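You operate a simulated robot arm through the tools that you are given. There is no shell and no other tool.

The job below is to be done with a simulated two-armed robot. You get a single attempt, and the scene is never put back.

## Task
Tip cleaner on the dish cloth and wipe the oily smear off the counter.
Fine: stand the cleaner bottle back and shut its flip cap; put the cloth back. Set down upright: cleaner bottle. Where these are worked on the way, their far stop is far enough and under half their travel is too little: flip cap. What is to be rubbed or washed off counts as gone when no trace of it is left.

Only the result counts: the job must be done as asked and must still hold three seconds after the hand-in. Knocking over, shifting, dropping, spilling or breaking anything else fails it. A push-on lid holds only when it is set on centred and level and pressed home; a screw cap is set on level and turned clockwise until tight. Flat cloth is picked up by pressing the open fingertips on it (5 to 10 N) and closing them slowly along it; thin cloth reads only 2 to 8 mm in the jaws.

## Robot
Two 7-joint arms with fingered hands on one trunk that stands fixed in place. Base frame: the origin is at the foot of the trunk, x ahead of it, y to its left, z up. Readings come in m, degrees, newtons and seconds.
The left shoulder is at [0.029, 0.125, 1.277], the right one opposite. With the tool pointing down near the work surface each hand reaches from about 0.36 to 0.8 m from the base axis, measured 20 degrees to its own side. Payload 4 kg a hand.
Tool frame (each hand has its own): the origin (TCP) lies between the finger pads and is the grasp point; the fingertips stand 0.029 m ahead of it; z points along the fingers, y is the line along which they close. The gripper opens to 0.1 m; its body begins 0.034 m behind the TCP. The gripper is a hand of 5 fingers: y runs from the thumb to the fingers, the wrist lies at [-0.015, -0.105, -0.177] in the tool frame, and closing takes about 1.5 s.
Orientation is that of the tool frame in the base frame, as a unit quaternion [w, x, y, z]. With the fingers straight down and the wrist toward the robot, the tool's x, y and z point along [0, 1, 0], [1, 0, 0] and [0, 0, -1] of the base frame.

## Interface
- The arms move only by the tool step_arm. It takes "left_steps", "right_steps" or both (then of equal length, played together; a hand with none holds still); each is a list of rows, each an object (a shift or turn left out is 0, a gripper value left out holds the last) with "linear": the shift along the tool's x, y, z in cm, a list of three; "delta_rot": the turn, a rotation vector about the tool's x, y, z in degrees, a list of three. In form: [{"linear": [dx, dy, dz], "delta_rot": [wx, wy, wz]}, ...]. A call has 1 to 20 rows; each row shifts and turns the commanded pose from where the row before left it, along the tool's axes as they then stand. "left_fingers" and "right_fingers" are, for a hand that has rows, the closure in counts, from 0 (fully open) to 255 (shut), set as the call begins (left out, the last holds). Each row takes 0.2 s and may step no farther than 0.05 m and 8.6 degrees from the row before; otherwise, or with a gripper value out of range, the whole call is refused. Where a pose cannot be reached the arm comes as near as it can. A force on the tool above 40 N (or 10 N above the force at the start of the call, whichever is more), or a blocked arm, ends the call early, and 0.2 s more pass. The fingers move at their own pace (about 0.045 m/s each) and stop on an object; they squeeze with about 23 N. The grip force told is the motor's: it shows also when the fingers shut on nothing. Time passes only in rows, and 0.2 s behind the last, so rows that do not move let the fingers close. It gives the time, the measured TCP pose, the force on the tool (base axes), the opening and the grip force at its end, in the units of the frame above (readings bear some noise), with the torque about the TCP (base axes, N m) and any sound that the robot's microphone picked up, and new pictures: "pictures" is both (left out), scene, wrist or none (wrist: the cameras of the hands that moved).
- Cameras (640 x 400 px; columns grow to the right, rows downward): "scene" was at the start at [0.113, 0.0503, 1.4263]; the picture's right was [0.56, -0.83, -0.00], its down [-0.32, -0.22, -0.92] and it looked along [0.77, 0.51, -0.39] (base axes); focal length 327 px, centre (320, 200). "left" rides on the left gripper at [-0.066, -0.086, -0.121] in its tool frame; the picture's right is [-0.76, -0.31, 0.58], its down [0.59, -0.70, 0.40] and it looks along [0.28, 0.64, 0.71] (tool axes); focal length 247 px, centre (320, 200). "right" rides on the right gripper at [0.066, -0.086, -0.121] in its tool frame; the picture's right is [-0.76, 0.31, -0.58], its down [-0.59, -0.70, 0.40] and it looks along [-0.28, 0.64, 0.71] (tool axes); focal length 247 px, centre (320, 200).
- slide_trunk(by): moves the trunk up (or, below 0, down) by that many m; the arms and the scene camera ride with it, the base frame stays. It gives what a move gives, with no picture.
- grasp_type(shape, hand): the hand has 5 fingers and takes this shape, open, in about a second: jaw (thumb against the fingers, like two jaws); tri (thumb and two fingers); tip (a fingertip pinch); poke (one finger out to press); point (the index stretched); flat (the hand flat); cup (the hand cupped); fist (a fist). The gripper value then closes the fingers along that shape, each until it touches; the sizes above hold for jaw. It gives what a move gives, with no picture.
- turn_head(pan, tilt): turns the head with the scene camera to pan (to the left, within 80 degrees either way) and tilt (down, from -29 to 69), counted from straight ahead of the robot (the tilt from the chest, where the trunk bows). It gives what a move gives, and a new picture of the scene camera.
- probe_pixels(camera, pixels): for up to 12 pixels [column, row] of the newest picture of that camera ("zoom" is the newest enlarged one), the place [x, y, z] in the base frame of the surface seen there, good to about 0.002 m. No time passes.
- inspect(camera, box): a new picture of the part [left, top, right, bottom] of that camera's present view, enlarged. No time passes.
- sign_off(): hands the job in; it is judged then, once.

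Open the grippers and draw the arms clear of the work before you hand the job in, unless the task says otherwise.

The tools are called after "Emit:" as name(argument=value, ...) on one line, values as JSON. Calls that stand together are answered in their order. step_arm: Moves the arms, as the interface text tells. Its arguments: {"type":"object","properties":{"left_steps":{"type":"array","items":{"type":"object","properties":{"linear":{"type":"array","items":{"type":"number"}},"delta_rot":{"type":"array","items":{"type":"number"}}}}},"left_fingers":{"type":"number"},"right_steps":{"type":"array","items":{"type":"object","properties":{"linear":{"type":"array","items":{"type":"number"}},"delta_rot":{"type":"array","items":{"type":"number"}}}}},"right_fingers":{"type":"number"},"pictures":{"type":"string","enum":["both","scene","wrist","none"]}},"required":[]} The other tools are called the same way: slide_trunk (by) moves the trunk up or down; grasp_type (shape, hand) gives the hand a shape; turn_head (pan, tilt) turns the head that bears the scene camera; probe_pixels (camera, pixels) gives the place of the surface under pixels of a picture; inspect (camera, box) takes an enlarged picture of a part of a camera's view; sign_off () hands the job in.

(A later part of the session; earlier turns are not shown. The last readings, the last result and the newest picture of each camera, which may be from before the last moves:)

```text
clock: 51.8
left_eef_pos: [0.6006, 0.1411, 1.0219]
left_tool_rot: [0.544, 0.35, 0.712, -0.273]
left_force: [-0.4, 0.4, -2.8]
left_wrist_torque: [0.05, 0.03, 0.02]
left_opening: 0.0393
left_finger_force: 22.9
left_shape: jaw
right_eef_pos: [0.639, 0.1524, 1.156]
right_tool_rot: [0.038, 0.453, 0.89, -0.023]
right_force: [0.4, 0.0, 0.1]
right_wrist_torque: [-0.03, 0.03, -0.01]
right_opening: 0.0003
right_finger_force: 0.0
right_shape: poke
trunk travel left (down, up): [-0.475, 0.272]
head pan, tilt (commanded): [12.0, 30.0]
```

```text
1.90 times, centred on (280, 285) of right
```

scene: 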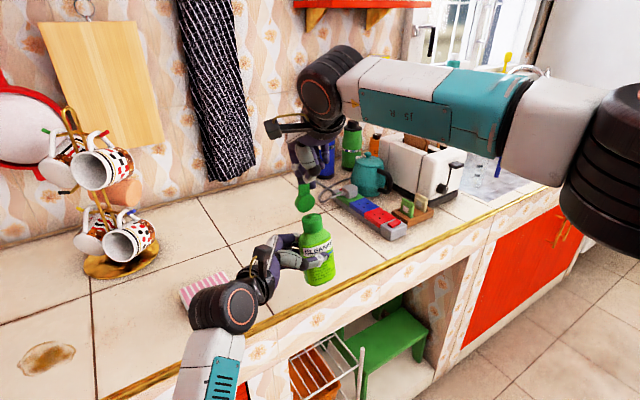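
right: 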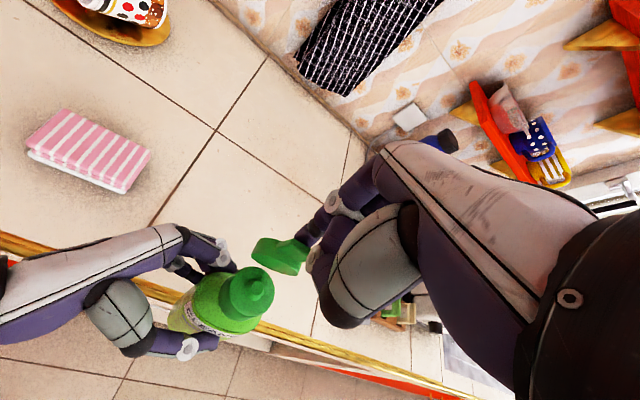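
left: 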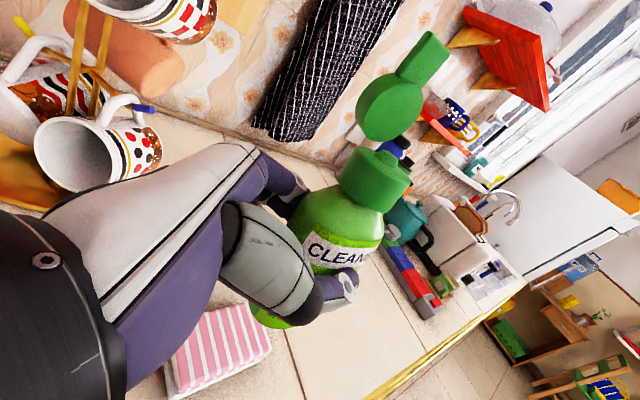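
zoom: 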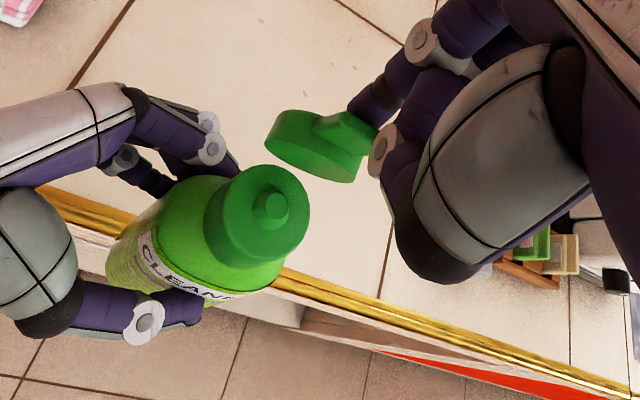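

The fingertip has just reached the back of the tab and the lid is still near 90°. I sweep 3 cm further at the same height.

Emit:
step_arm(right_steps=[{"linear": [0, -0.75, 0]}, {"linear": [0, -0.75, 0]}, {"linear": [0, -0.75, 0]}, {"linear": [0, -0.75, 0]}], pictures="both")

Emit:
inspect(camera="left", box=[300, 0, 640, 240])

Emit:
inspect(camera="scene", box=[260, 120, 400, 280])

Emit:
inspect(camera="right", box=[180, 180, 380, 390])

```text
clock: 52.8
left_eef_pos: [0.5997, 0.1417, 1.0216]
left_tool_rot: [0.545, 0.349, 0.712, -0.273]
left_force: [0.5, 0.8, -3.4]
left_wrist_torque: [0.04, 0.01, 0.0]
left_opening: 0.0396
left_finger_force: 22.8
left_shape: jaw
right_eef_pos: [0.6147, 0.1361, 1.1561]
right_tool_rot: [0.039, 0.452, 0.891, -0.024]
right_force: [0.4, 1.3, 0.3]
right_wrist_torque: [0.0, 0.0, -0.02]
right_opening: 0.0
right_finger_force: 0.1
right_shape: poke
trunk travel left (down, up): [-0.475, 0.272]
head pan, tilt (commanded): [12.0, 30.0]
```

scene: 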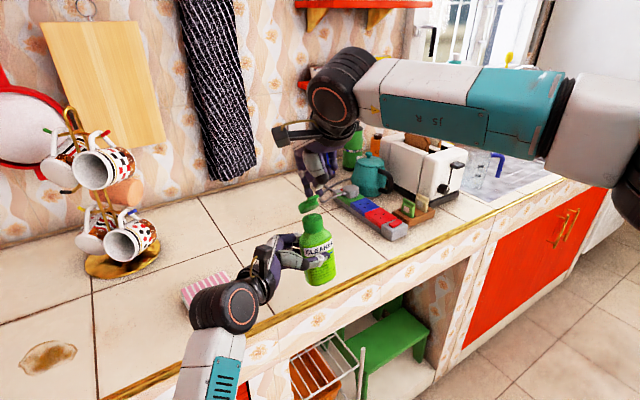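
right: 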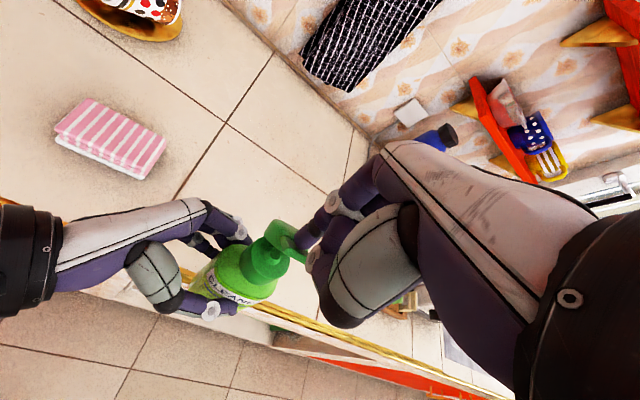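

```text
1.67 times, centred on (470, 120) of left
```

zoom: 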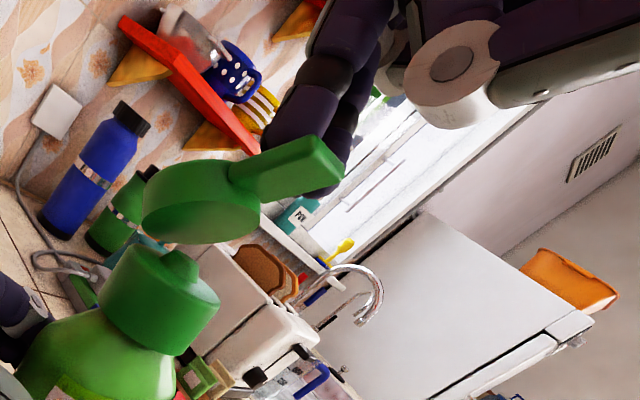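

```text
2.50 times, centred on (330, 200) of scene
```

zoom: 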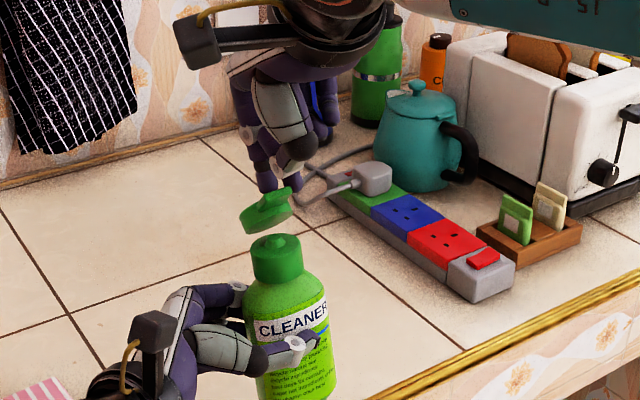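

```text
1.90 times, centred on (280, 285) of right
```

zoom: 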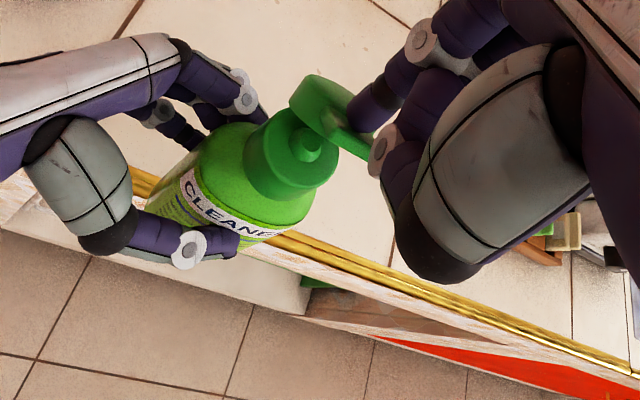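

The lid is folded to roughly 50°. I now move down 2 cm with a little more sweep so the fingertip presses it toward closed.

Emit:
step_arm(right_steps=[{"linear": [0, -0.2, 0.5]}, {"linear": [0, -0.2, 0.5]}, {"linear": [0, -0.2, 0.5]}, {"linear": [0, -0.2, 0.5]}], pictures="both")

Emit:
inspect(camera="left", box=[300, 0, 640, 240])

Emit:
inspect(camera="scene", box=[260, 120, 400, 280])

```text
clock: 53.8
left_eef_pos: [0.6, 0.1417, 1.02]
left_tool_rot: [0.544, 0.35, 0.712, -0.274]
left_force: [2.7, 2.5, -6.3]
left_wrist_torque: [-0.17, 0.27, 0.02]
left_opening: 0.0402
left_finger_force: 23.0
left_shape: jaw
right_eef_pos: [0.6092, 0.1288, 1.1357]
right_tool_rot: [0.039, 0.453, 0.89, -0.024]
right_force: [-3.0, -2.4, 2.7]
right_wrist_torque: [-0.04, 0.04, 0.0]
right_opening: 0.0003
right_finger_force: 0.1
right_shape: poke
trunk travel left (down, up): [-0.475, 0.272]
head pan, tilt (commanded): [12.0, 30.0]
```

scene: 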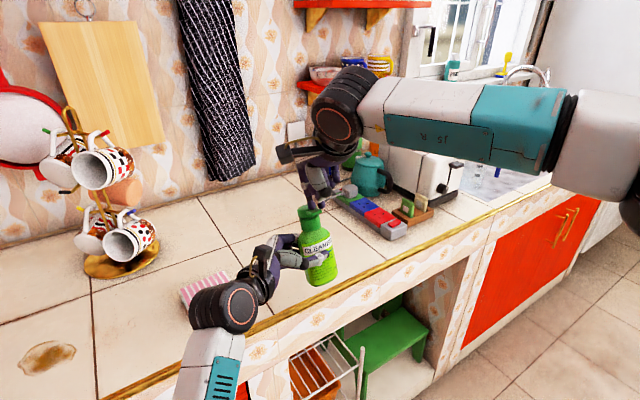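
right: 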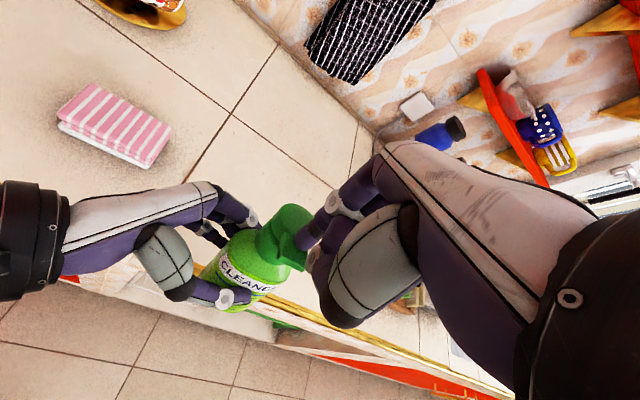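

```text
1.67 times, centred on (470, 120) of left
```

zoom: 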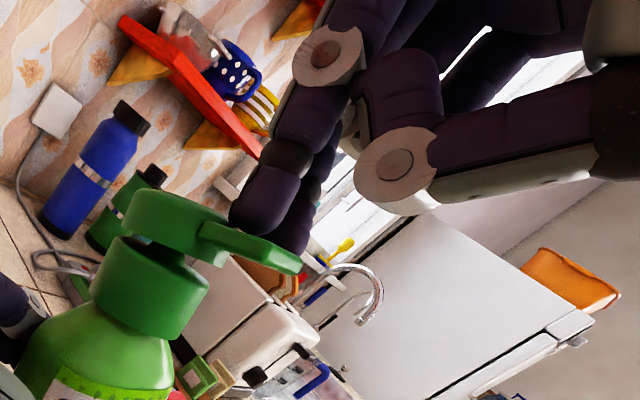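

```text
2.50 times, centred on (330, 200) of scene
```

zoom: 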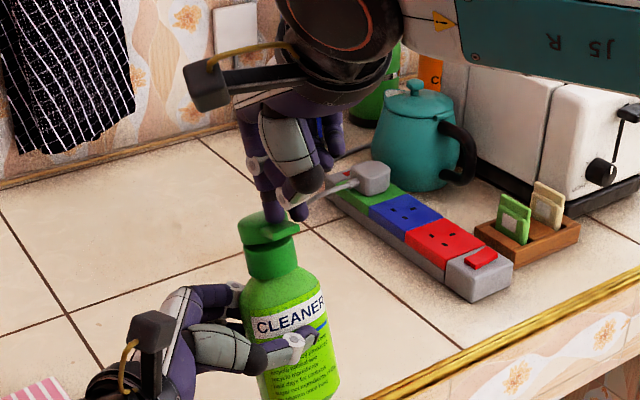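

The lid is within about 15° of shut, with only about 4 N on the finger. I press straight down another 9 mm in small steps.

Emit:
step_arm(right_steps=[{"linear": [0, 0, 0.3]}, {"linear": [0, 0, 0.3]}, {"linear": [0, 0, 0.3]}], pictures="both")

Emit:
inspect(camera="left", box=[300, 0, 640, 240])

Emit:
inspect(camera="scene", box=[260, 120, 400, 280])

```text
clock: 54.6
left_eef_pos: [0.5995, 0.1416, 1.0188]
left_tool_rot: [0.542, 0.349, 0.714, -0.274]
left_force: [4.0, 3.0, -14.1]
left_wrist_torque: [-0.17, 0.5, 0.04]
left_opening: 0.0402
left_finger_force: 23.1
left_shape: jaw
right_eef_pos: [0.611, 0.129, 1.1283]
right_tool_rot: [0.039, 0.451, 0.891, -0.023]
right_force: [-3.8, -2.0, 10.7]
right_wrist_torque: [0.04, 0.11, 0.03]
right_opening: 0.0
right_finger_force: 0.1
right_shape: poke
trunk travel left (down, up): [-0.475, 0.272]
head pan, tilt (commanded): [12.0, 30.0]
```

scene: 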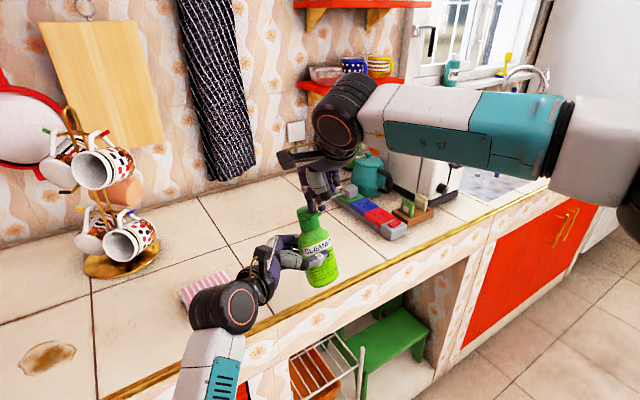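
right: 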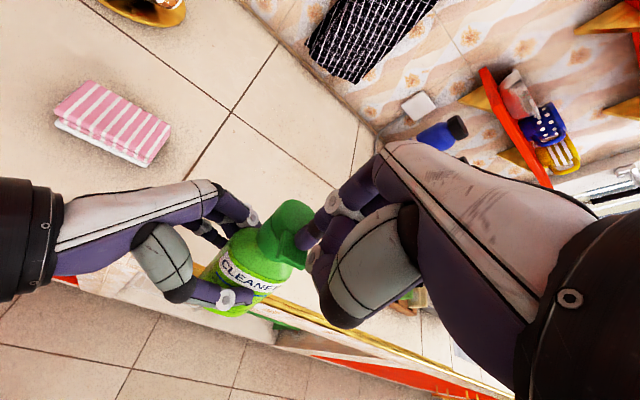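

```text
1.67 times, centred on (470, 120) of left
```

zoom: 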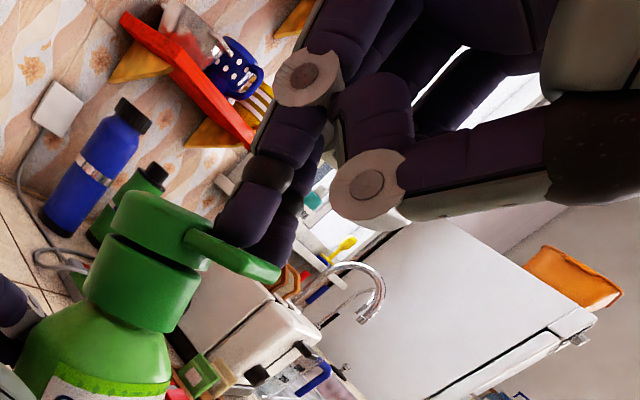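

```text
2.50 times, centred on (330, 200) of scene
```

zoom: 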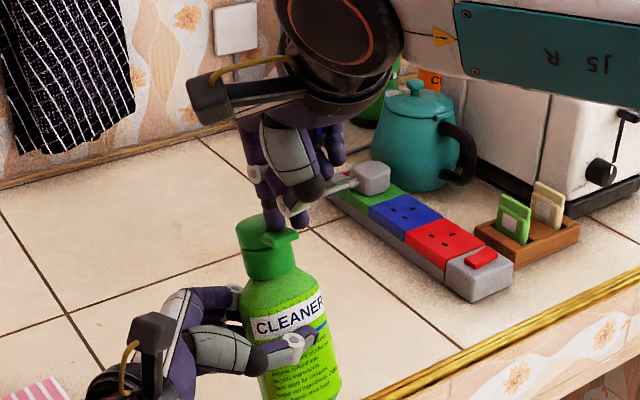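

The press reads about 11 N and the lid now sits flush on the neck in both views. I lift the right finger straight off and look at the cap closely.

Emit:
step_arm(right_steps=[{"linear": [0, 0, -0.5]}, {"linear": [0, 0, -1.5]}, {"linear": [0, 0, -3]}, {"linear": [0, 0, -3]}, {"linear": [-2, -2, -2]}, {"linear": [-3, -2.5, -1]}, {"linear": [-3, -2.5, 0]}, {"linear": [-3, -2.5, 0]}], pictures="both")

Emit:
inspect(camera="left", box=[300, 60, 540, 240])

Emit:
inspect(camera="scene", box=[270, 180, 370, 300])

```text
clock: 56.4
left_eef_pos: [0.5991, 0.1408, 1.0217]
left_tool_rot: [0.543, 0.35, 0.713, -0.273]
left_force: [0.0, 0.1, -3.1]
left_wrist_torque: [0.04, 0.05, -0.03]
left_opening: 0.0399
left_finger_force: 23.1
left_shape: jaw
right_eef_pos: [0.5923, -0.0103, 1.2483]
right_tool_rot: [0.039, 0.452, 0.891, -0.024]
right_force: [0.0, -0.2, -0.6]
right_wrist_torque: [0.0, 0.02, 0.0]
right_opening: 0.0002
right_finger_force: 0.1
right_shape: poke
trunk travel left (down, up): [-0.475, 0.272]
head pan, tilt (commanded): [12.0, 30.0]
```

scene: 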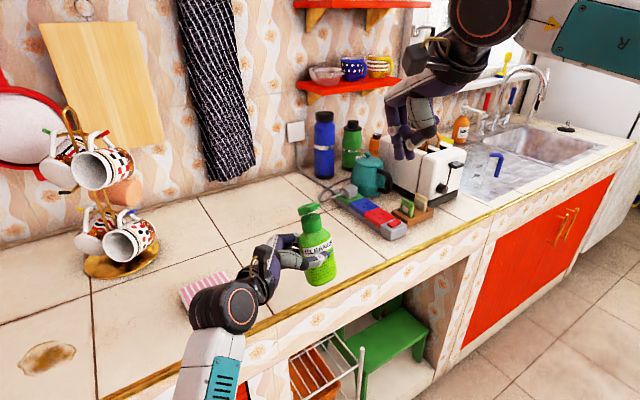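
right: 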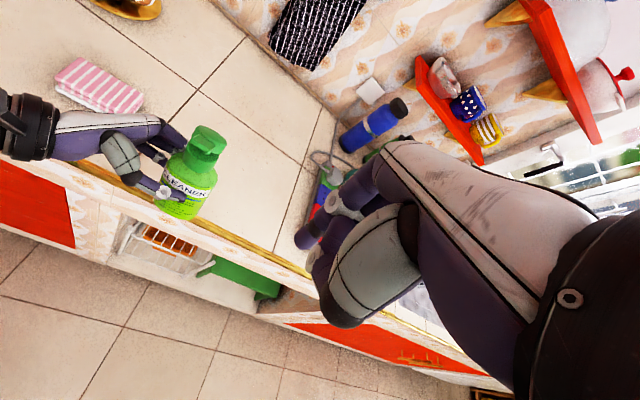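

```text
2.22 times, centred on (420, 150) of left
```

zoom: 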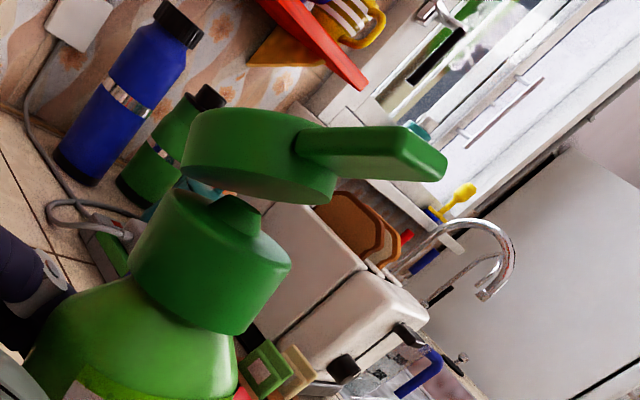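

```text
3.33 times, centred on (320, 240) of scene
```

zoom: 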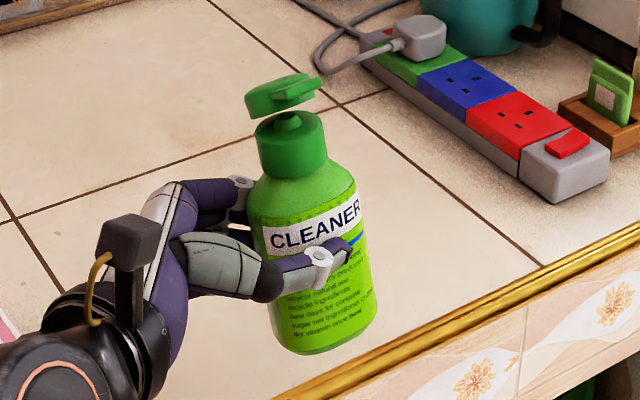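

After lifting off, the lid has come up to about 40° again, probably caught by a neighbouring finger, and the bottle has tilted slightly in the grip. I probe the bottle's axis and lid to measure both.

Emit:
probe_pixels(camera="zoom", pixels=[[290, 125], [258, 140], [325, 140], [270, 330], [378, 310], [325, 350], [320, 240], [300, 200], [260, 100], [310, 92], [280, 80]])

Emit:
inspect(camera="right", box=[120, 100, 260, 240])

Emit:
probe_pixels(camera="zoom", pixels=[[390, 120], [420, 170], [370, 200], [260, 330], [330, 350], [300, 300], [350, 260]])

```text
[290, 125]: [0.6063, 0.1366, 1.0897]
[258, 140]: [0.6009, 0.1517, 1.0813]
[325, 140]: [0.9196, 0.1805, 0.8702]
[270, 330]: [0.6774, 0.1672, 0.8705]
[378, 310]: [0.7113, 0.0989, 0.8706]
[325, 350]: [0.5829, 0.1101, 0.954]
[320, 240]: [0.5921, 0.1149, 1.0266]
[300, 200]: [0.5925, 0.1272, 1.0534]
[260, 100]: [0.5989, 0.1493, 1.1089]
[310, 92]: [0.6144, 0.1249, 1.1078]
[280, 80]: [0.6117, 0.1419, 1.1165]
```

```text
2.86 times, centred on (190, 170) of right
```

zoom: 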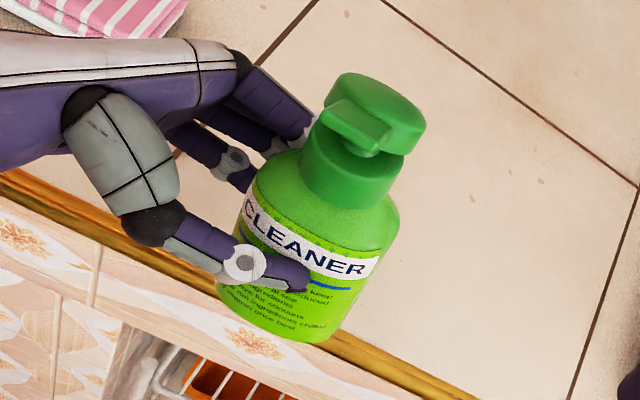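

```text
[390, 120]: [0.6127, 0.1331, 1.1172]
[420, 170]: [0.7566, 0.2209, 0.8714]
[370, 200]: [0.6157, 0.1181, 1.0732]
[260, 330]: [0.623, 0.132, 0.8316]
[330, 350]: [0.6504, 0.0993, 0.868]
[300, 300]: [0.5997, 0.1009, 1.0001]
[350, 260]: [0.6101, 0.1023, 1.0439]
```

I want to know whether the lid is still creeping open on its own. I let 0.6 s pass with a null move and look at it again.

Emit:
step_arm(right_steps=[{}, {}], pictures="none")

Emit:
inspect(camera="left", box=[300, 60, 540, 240])

Emit:
inspect(camera="scene", box=[270, 180, 370, 300])

```text
clock: 57.0
left_eef_pos: [0.5991, 0.1411, 1.0214]
left_tool_rot: [0.544, 0.35, 0.712, -0.274]
left_force: [-0.3, 0.1, -3.3]
left_wrist_torque: [0.04, 0.03, -0.01]
left_opening: 0.0395
left_finger_force: 22.7
left_shape: jaw
right_eef_pos: [0.5937, -0.0087, 1.2479]
right_tool_rot: [0.04, 0.452, 0.891, -0.024]
right_force: [-0.4, 0.4, 0.1]
right_wrist_torque: [-0.01, -0.02, 0.03]
right_opening: 0.0
right_finger_force: 0.1
right_shape: poke
trunk travel left (down, up): [-0.475, 0.272]
head pan, tilt (commanded): [12.0, 30.0]
```

```text
2.22 times, centred on (420, 150) of left
```

zoom: 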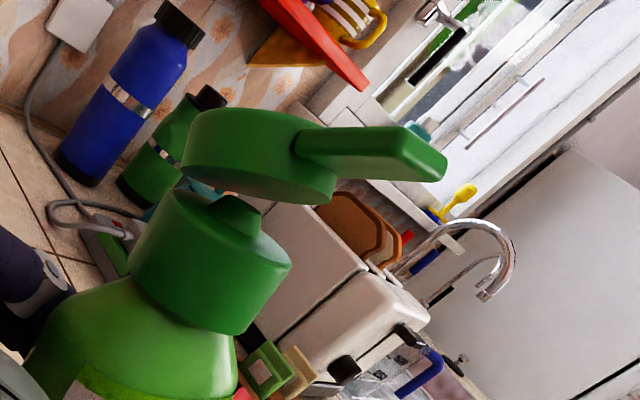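

```text
3.33 times, centred on (320, 240) of scene
```

zoom: 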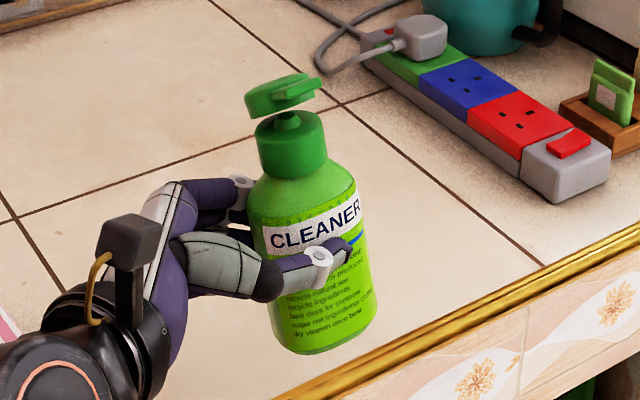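

The lid is static at about 35°, so the hinge holds by friction and something hooked it on lift-off. I'll stand the bottle on free counter at about (0.66,0.20), which also straightens it, and then press the lid with a fist.

Emit:
step_arm(left_steps=[{"linear": [1.56, 2.0, -0.1]}, {"linear": [1.56, 2.0, -0.1]}, {"linear": [1.56, 2.0, -0.1]}, {"linear": [1.56, 2.0, -0.1]}], pictures="both")

Emit:
grasp_type(hand="right", shape="fist")

Emit:
inspect(camera="right", box=[160, 100, 480, 380])

Emit:
inspect(camera="scene", box=[260, 0, 500, 300])

```text
clock: 58.0
left_eef_pos: [0.6505, 0.206, 0.9587]
left_tool_rot: [0.544, 0.35, 0.712, -0.274]
left_force: [0.0, 0.3, -2.4]
left_wrist_torque: [0.05, 0.03, 0.01]
left_opening: 0.0395
left_finger_force: 22.7
left_shape: jaw
right_eef_pos: [0.5927, -0.0085, 1.2482]
right_tool_rot: [0.039, 0.453, 0.89, -0.024]
right_force: [-0.2, -0.1, -0.2]
right_wrist_torque: [0.0, -0.02, -0.02]
right_opening: 0.0
right_finger_force: 0.0
right_shape: poke
trunk travel left (down, up): [-0.475, 0.272]
head pan, tilt (commanded): [12.0, 30.0]
```

scene: 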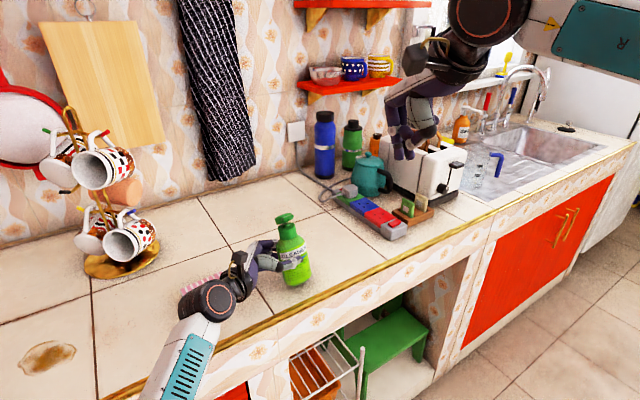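
left: 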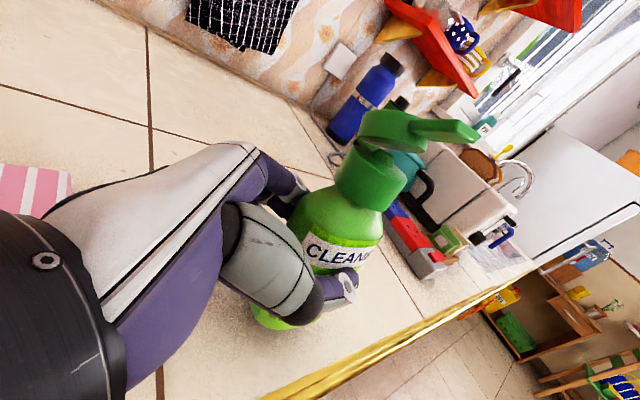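

```text
clock: 58.9
left_eef_pos: [0.65, 0.2072, 0.9585]
left_tool_rot: [0.543, 0.35, 0.712, -0.274]
left_force: [1.0, -0.3, -3.6]
left_wrist_torque: [0.05, 0.05, 0.03]
left_opening: 0.0396
left_finger_force: 22.9
left_shape: jaw
right_eef_pos: [0.5918, -0.0094, 1.2479]
right_tool_rot: [0.039, 0.453, 0.89, -0.024]
right_force: [0.2, 0.4, -0.6]
right_wrist_torque: [0.0, -0.01, -0.01]
right_opening: 0.0002
right_finger_force: 0.1
right_shape: fist
trunk travel left (down, up): [-0.475, 0.272]
head pan, tilt (commanded): [12.0, 30.0]
```

```text
1.43 times, centred on (320, 240) of right
```

zoom: 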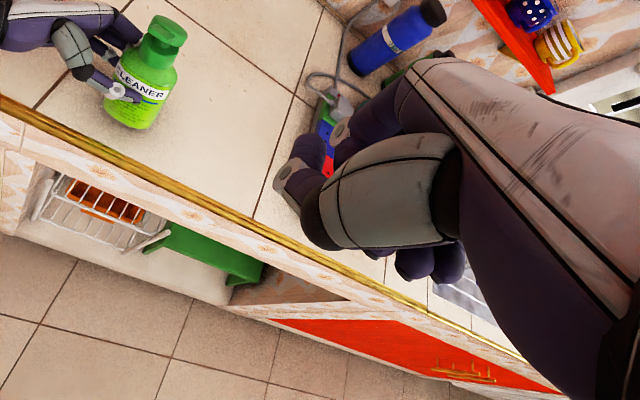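

```text
1.33 times, centred on (380, 150) of scene
```

zoom: 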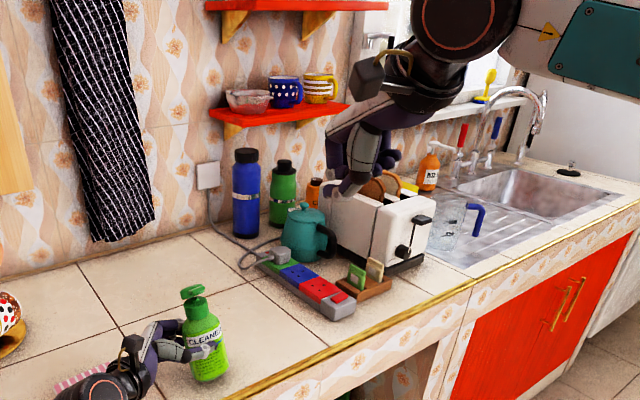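

The bottle hangs just above the counter at TCP z=0.9585. I lower it in 4 mm steps until it touches and watch the force.

Emit:
step_arm(left_steps=[{"linear": [0.386, 0, 0.104]}, {"linear": [0.386, 0, 0.104]}, {"linear": [0.29, 0, 0.078]}], pictures="none")

```text
clock: 59.7
left_eef_pos: [0.6533, 0.2064, 0.9493]
left_tool_rot: [0.544, 0.35, 0.712, -0.273]
left_force: [-0.1, -0.4, -2.4]
left_wrist_torque: [0.03, 0.07, -0.02]
left_opening: 0.0399
left_finger_force: 23.0
left_shape: jaw
right_eef_pos: [0.592, -0.0088, 1.2492]
right_tool_rot: [0.039, 0.452, 0.891, -0.024]
right_force: [0.4, -0.1, -0.2]
right_wrist_torque: [0.01, -0.03, 0.01]
right_opening: 0.0001
right_finger_force: 0.1
right_shape: fist
trunk travel left (down, up): [-0.475, 0.272]
head pan, tilt (commanded): [12.0, 30.0]
```

The force still reads the bottle's weight (about -2.4 to -3 N), so it is not firmly down yet. I lower a further 6 mm in 2 mm steps.

Emit:
step_arm(left_steps=[{"linear": [0.193, 0, 0.052]}, {"linear": [0.193, 0, 0.052]}, {"linear": [0.193, 0, 0.052]}], pictures="both")

Emit:
inspect(camera="scene", box=[230, 190, 350, 310])

```text
clock: 60.5
left_eef_pos: [0.6502, 0.2038, 0.9456]
left_tool_rot: [0.546, 0.35, 0.711, -0.273]
left_force: [0.6, -0.8, 5.8]
left_wrist_torque: [-0.01, -0.15, -0.01]
left_opening: 0.0396
left_finger_force: 23.1
left_shape: jaw
right_eef_pos: [0.5918, -0.0093, 1.2484]
right_tool_rot: [0.04, 0.453, 0.89, -0.024]
right_force: [0.3, 0.4, 0.2]
right_wrist_torque: [-0.05, 0.0, 0.02]
right_opening: 0.0
right_finger_force: 0.0
right_shape: fist
trunk travel left (down, up): [-0.475, 0.272]
head pan, tilt (commanded): [12.0, 30.0]
```

scene: 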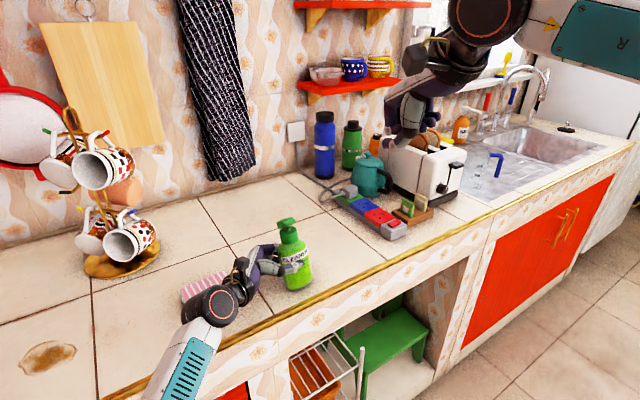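
left: 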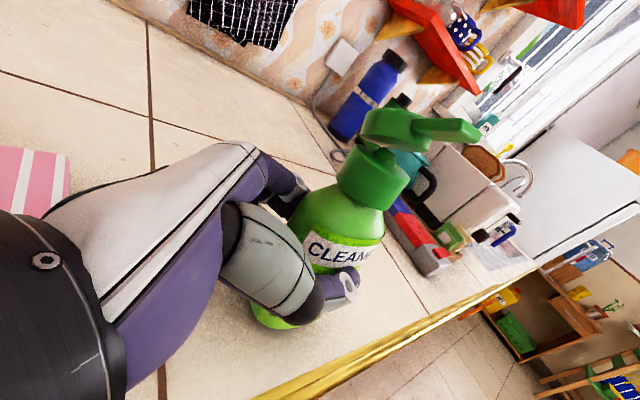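

```text
3.33 times, centred on (290, 250) of scene
```

zoom: 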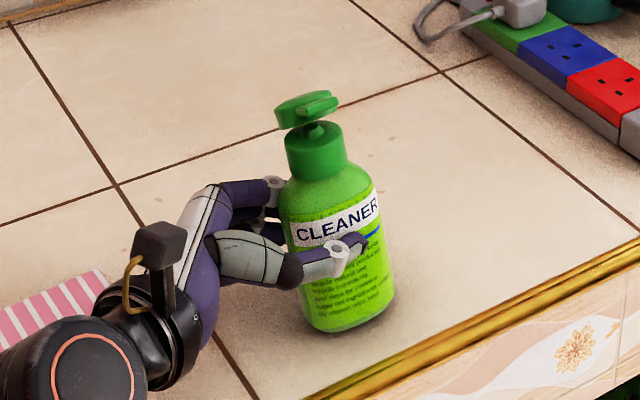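

The base now presses on the counter with about 9 N, but the bottle still leans some degrees to the left in the picture. I probe its flanks to quantify the lean so I can level it with the hand.

Emit:
probe_pixels(camera="zoom", pixels=[[284, 215], [288, 240], [303, 305], [307, 320], [376, 200], [392, 290], [289, 165], [342, 150], [300, 128], [340, 128], [318, 132], [330, 325]])

```text
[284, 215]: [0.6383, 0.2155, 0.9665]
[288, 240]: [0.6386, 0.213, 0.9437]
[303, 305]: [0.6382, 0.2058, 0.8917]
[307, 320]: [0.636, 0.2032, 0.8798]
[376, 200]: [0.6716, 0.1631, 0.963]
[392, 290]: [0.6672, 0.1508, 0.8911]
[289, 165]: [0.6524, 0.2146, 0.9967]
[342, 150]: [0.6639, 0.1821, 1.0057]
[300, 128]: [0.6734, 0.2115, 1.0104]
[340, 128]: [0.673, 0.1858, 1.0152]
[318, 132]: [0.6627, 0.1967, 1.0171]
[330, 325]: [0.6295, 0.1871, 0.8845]
```

The flanks show the top leaning about 6° left and 6.5° away from the robot. I rotate the left hand by those amounts about the bottle's base to bring the bottle upright.

Emit:
step_arm(left_steps=[{"linear": [-0.2, -0.42, 0.33], "delta_rot": [-0.85, 2.95, 3.15]}, {"linear": [-0.2, -0.42, 0.33], "delta_rot": [-0.85, 2.95, 3.15]}, {}], pictures="both")

Emit:
inspect(camera="scene", box=[230, 190, 350, 310])

Emit:
probe_pixels(camera="zoom", pixels=[[290, 215], [295, 240], [305, 305], [380, 200], [392, 285], [295, 165], [320, 132], [330, 325], [340, 230], [345, 280], [335, 205]])

```text
clock: 61.3
left_eef_pos: [0.6478, 0.1934, 0.9447]
left_tool_rot: [0.525, 0.393, 0.724, -0.214]
left_force: [1.1, -0.2, 2.4]
left_wrist_torque: [0.03, -0.1, -0.02]
left_opening: 0.0397
left_finger_force: 23.2
left_shape: jaw
right_eef_pos: [0.5923, -0.0094, 1.2494]
right_tool_rot: [0.039, 0.453, 0.89, -0.024]
right_force: [0.5, -0.2, -0.3]
right_wrist_torque: [0.0, -0.02, 0.04]
right_opening: 0.0002
right_finger_force: 0.1
right_shape: fist
trunk travel left (down, up): [-0.475, 0.272]
head pan, tilt (commanded): [12.0, 30.0]
```

scene: 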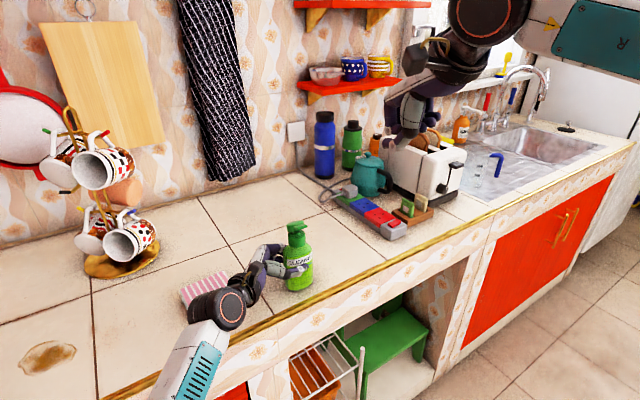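
left: 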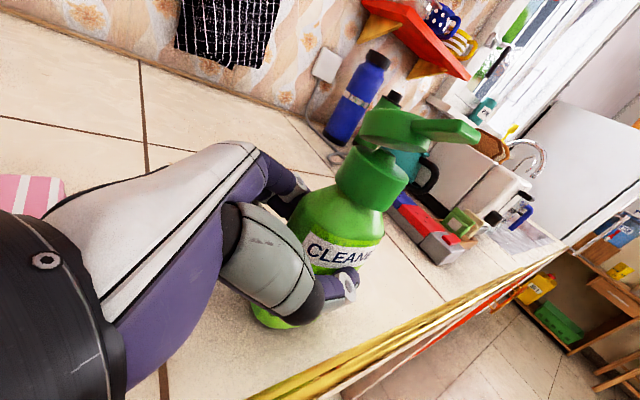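

```text
3.33 times, centred on (290, 250) of scene
```

zoom: 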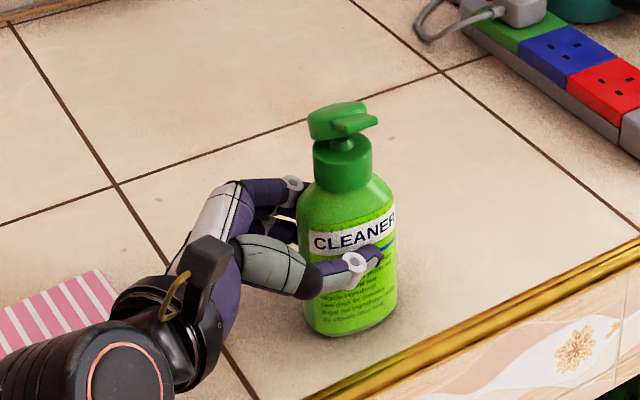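

```text
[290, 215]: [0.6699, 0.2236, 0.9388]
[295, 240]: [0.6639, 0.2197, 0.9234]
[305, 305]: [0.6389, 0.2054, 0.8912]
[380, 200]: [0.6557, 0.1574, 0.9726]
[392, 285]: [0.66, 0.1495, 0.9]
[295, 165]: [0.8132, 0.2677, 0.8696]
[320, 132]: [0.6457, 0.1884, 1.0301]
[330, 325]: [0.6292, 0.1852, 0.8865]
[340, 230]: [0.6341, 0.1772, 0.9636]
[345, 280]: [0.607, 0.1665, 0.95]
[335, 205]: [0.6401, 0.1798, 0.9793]
```

The bottle now stands upright to within about a degree, lightly pressed on the counter. I zoom in on the right fist to find its lowest part before moving it over the lid.

Emit:
inspect(camera="scene", box=[360, 30, 480, 170])

Emit:
probe_pixels(camera="zoom", pixels=[[200, 260], [215, 290], [250, 300], [260, 270], [290, 250], [320, 230], [230, 240], [180, 220]])

```text
2.86 times, centred on (420, 100) of scene
```

zoom: 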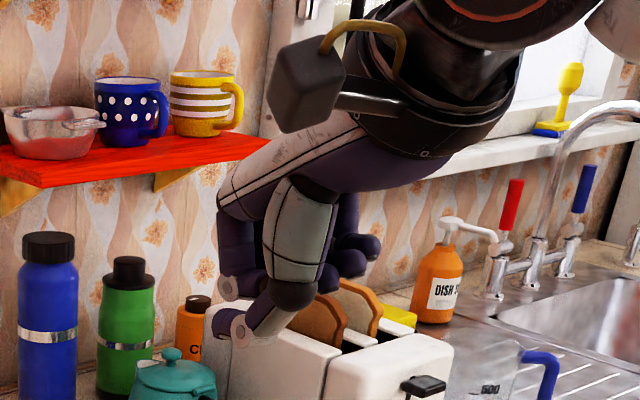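

```text
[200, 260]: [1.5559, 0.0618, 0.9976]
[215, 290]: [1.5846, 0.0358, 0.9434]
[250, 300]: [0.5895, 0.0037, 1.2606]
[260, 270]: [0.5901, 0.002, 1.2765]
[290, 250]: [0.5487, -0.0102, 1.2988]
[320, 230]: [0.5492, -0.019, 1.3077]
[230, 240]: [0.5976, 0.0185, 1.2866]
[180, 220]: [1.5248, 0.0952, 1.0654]
```

In the fist the thumb sticks out below unevenly, so a closed jaw with fingertips together will press more cleanly. I switch the right hand to jaw, close it, level it, and probe the lid again.

Emit:
grasp_type(hand="right", shape="jaw")

Emit:
step_arm(right_steps=[{"delta_rot": [0, 5.3, 0]}, {}, {}, {}, {}, {}, {}, {}, {}, {}, {}, {}], right_fingers=255, pictures="both")

Emit:
inspect(camera="scene", box=[270, 205, 330, 265])

Emit:
probe_pixels(camera="zoom", pixels=[[280, 160], [250, 180], [290, 130], [350, 150], [380, 170], [400, 185], [300, 210], [300, 240], [240, 260], [350, 260], [300, 300]])

```text
clock: 62.2
left_eef_pos: [0.6478, 0.1931, 0.9454]
left_tool_rot: [0.526, 0.394, 0.723, -0.214]
left_force: [-0.8, -0.7, 0.3]
left_wrist_torque: [0.0, -0.03, 0.0]
left_opening: 0.0397
left_finger_force: 22.5
left_shape: jaw
right_eef_pos: [0.5921, -0.0099, 1.2486]
right_tool_rot: [0.039, 0.452, 0.891, -0.024]
right_force: [0.3, -0.1, 0.6]
right_wrist_torque: [0.0, 0.0, 0.01]
right_opening: 0.0998
right_finger_force: 0.1
right_shape: jaw
trunk travel left (down, up): [-0.475, 0.272]
head pan, tilt (commanded): [12.0, 30.0]
```

```text
clock: 64.8
left_eef_pos: [0.6489, 0.1932, 0.9455]
left_tool_rot: [0.525, 0.393, 0.723, -0.215]
left_force: [-0.2, 0.9, 0.2]
left_wrist_torque: [-0.02, -0.06, -0.02]
left_opening: 0.0398
left_finger_force: 23.3
left_shape: jaw
right_eef_pos: [0.5926, -0.0085, 1.2485]
right_tool_rot: [-0.002, 0.453, 0.891, -0.003]
right_force: [0.3, 0.6, 0.1]
right_wrist_torque: [0.02, -0.01, 0.01]
right_opening: 0.0
right_finger_force: 23.2
right_shape: jaw
trunk travel left (down, up): [-0.475, 0.272]
head pan, tilt (commanded): [12.0, 30.0]
```

scene: 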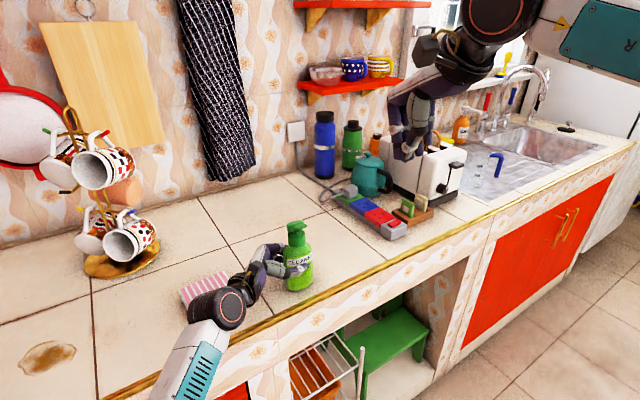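
right: 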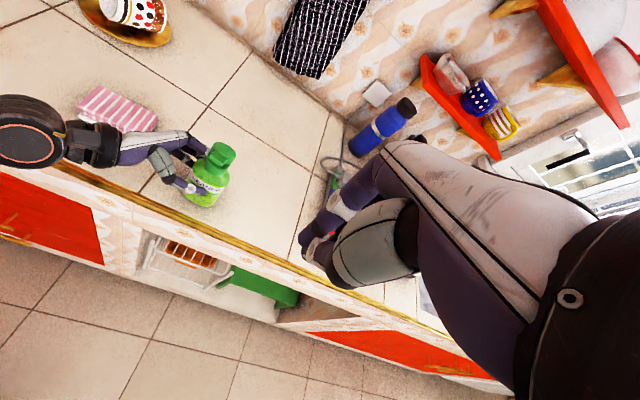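

```text
6.67 times, centred on (300, 235) of scene
```

zoom: 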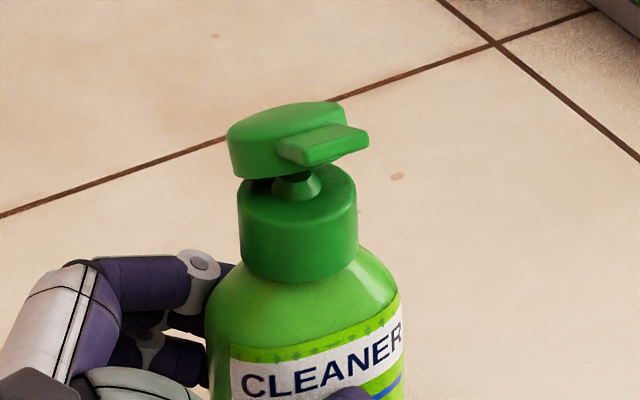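

```text
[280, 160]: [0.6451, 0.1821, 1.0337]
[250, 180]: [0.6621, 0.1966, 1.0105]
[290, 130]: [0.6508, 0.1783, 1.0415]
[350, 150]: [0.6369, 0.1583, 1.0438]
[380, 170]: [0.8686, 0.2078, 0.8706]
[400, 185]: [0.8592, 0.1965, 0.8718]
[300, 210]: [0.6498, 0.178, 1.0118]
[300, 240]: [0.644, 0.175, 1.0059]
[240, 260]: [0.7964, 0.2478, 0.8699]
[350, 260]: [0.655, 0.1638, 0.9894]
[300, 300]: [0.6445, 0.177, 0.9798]
```

The lid is about 20° open, with the neck axis near (0.657,0.187) and the lid's top around z=1.042. I carry the closed right hand over the tab side of the lid and stop with fingertips at about z=1.09.

Emit:
step_arm(right_steps=[{"linear": [2.39, 2.98, 0]}, {"linear": [2.39, 2.98, 0]}, {"linear": [2.39, 2.98, 0]}, {"linear": [2.39, 2.98, 0]}, {"linear": [2.39, 2.98, 0]}, {"linear": [0, 0, 4.2]}, {"linear": [0, 0, 4.2]}, {"linear": [0, 0, 4.2]}], pictures="both")

Emit:
inspect(camera="scene", box=[240, 150, 360, 290])

Emit:
inspect(camera="left", box=[300, 0, 620, 240])

```text
clock: 66.6
left_eef_pos: [0.6491, 0.1934, 0.945]
left_tool_rot: [0.526, 0.394, 0.723, -0.214]
left_force: [0.0, -0.4, -0.7]
left_wrist_torque: [0.06, -0.05, 0.01]
left_opening: 0.0397
left_finger_force: 22.9
left_shape: jaw
right_eef_pos: [0.6434, 0.1738, 1.1194]
right_tool_rot: [-0.002, 0.453, 0.892, -0.002]
right_force: [-0.6, -0.9, -0.6]
right_wrist_torque: [0.01, 0.0, 0.02]
right_opening: 0.0001
right_finger_force: 23.1
right_shape: jaw
trunk travel left (down, up): [-0.475, 0.272]
head pan, tilt (commanded): [12.0, 30.0]
```

scene: 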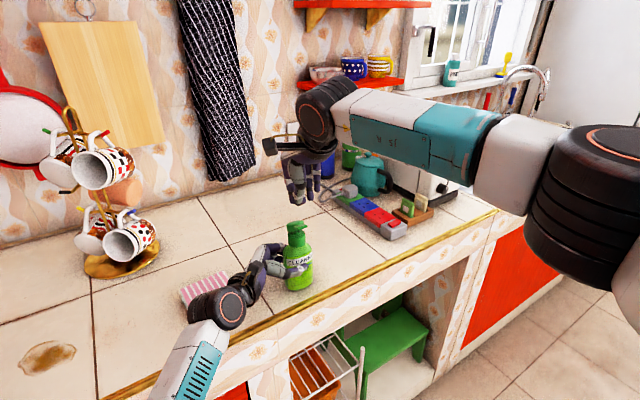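
right: 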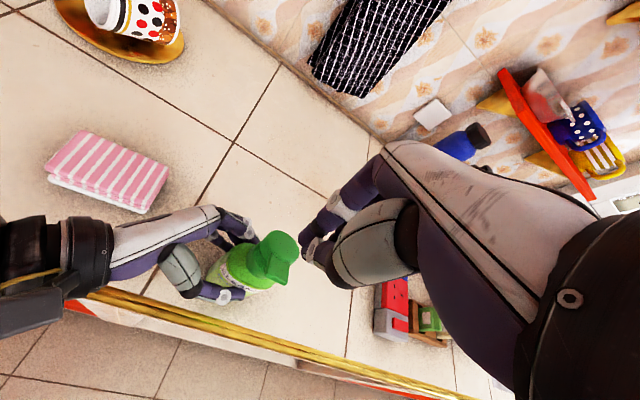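

```text
2.86 times, centred on (300, 220) of scene
```

zoom: 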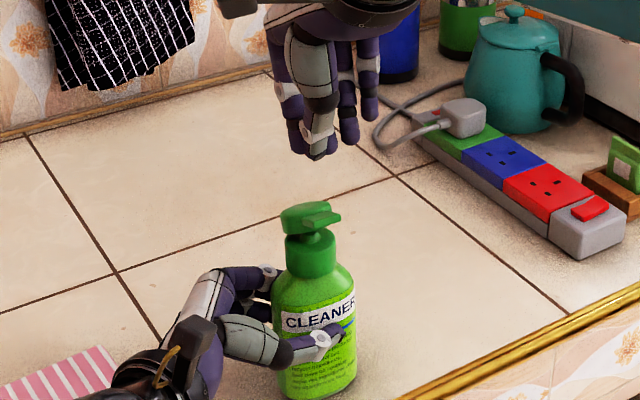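

```text
1.67 times, centred on (460, 120) of left
```

zoom: 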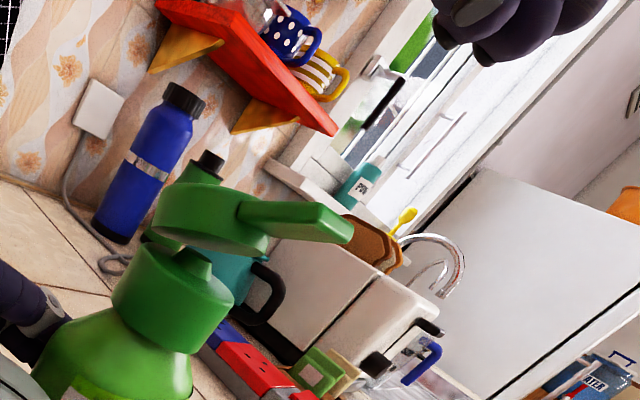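

The fingertips hang directly over the cap in both views. I descend 4.5 cm and then press in 3 mm steps.

Emit:
step_arm(right_steps=[{"linear": [0, 0, 1.5]}, {"linear": [0, 0, 1.5]}, {"linear": [0, 0, 1.0]}, {"linear": [0, 0, 0.5]}], pictures="both")

Emit:
inspect(camera="scene", box=[240, 170, 340, 270])

Emit:
inspect(camera="left", box=[300, 0, 620, 240])

```text
clock: 67.6
left_eef_pos: [0.6491, 0.1928, 0.9466]
left_tool_rot: [0.526, 0.393, 0.723, -0.214]
left_force: [0.7, -0.4, -0.4]
left_wrist_torque: [0.02, -0.07, 0.01]
left_opening: 0.0399
left_finger_force: 23.1
left_shape: jaw
right_eef_pos: [0.6408, 0.1715, 1.0766]
right_tool_rot: [-0.001, 0.453, 0.891, -0.003]
right_force: [0.0, 0.2, 0.0]
right_wrist_torque: [-0.01, -0.05, -0.05]
right_opening: 0.0001
right_finger_force: 23.1
right_shape: jaw
trunk travel left (down, up): [-0.475, 0.272]
head pan, tilt (commanded): [12.0, 30.0]
```

scene: 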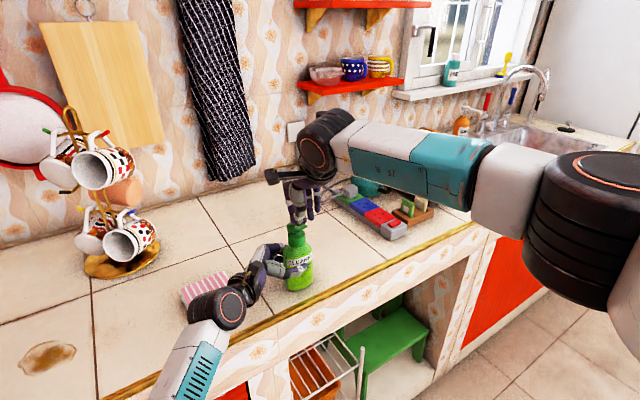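
right: 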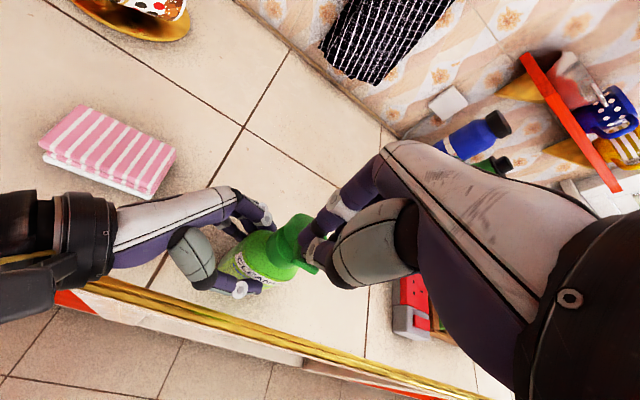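

```text
4.00 times, centred on (290, 220) of scene
```

zoom: 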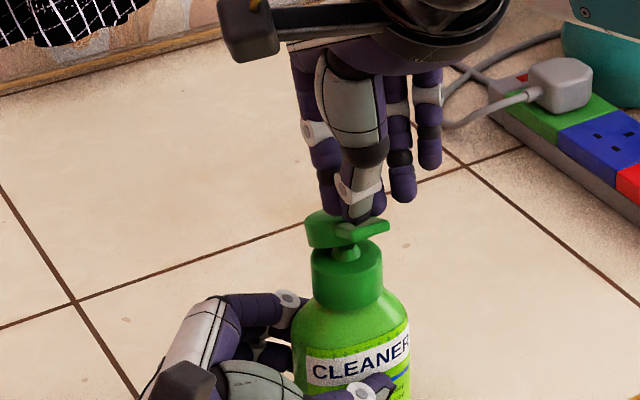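

```text
1.67 times, centred on (460, 120) of left
```

zoom: 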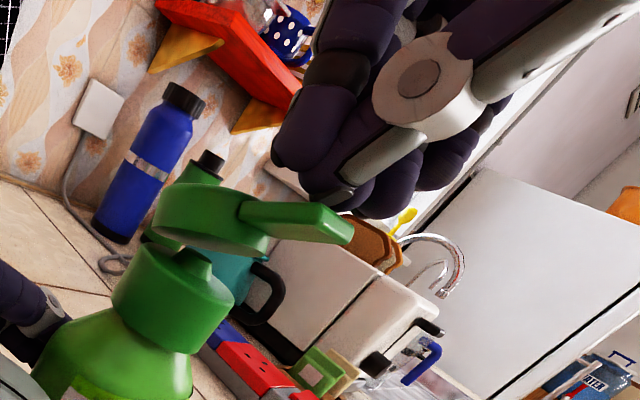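

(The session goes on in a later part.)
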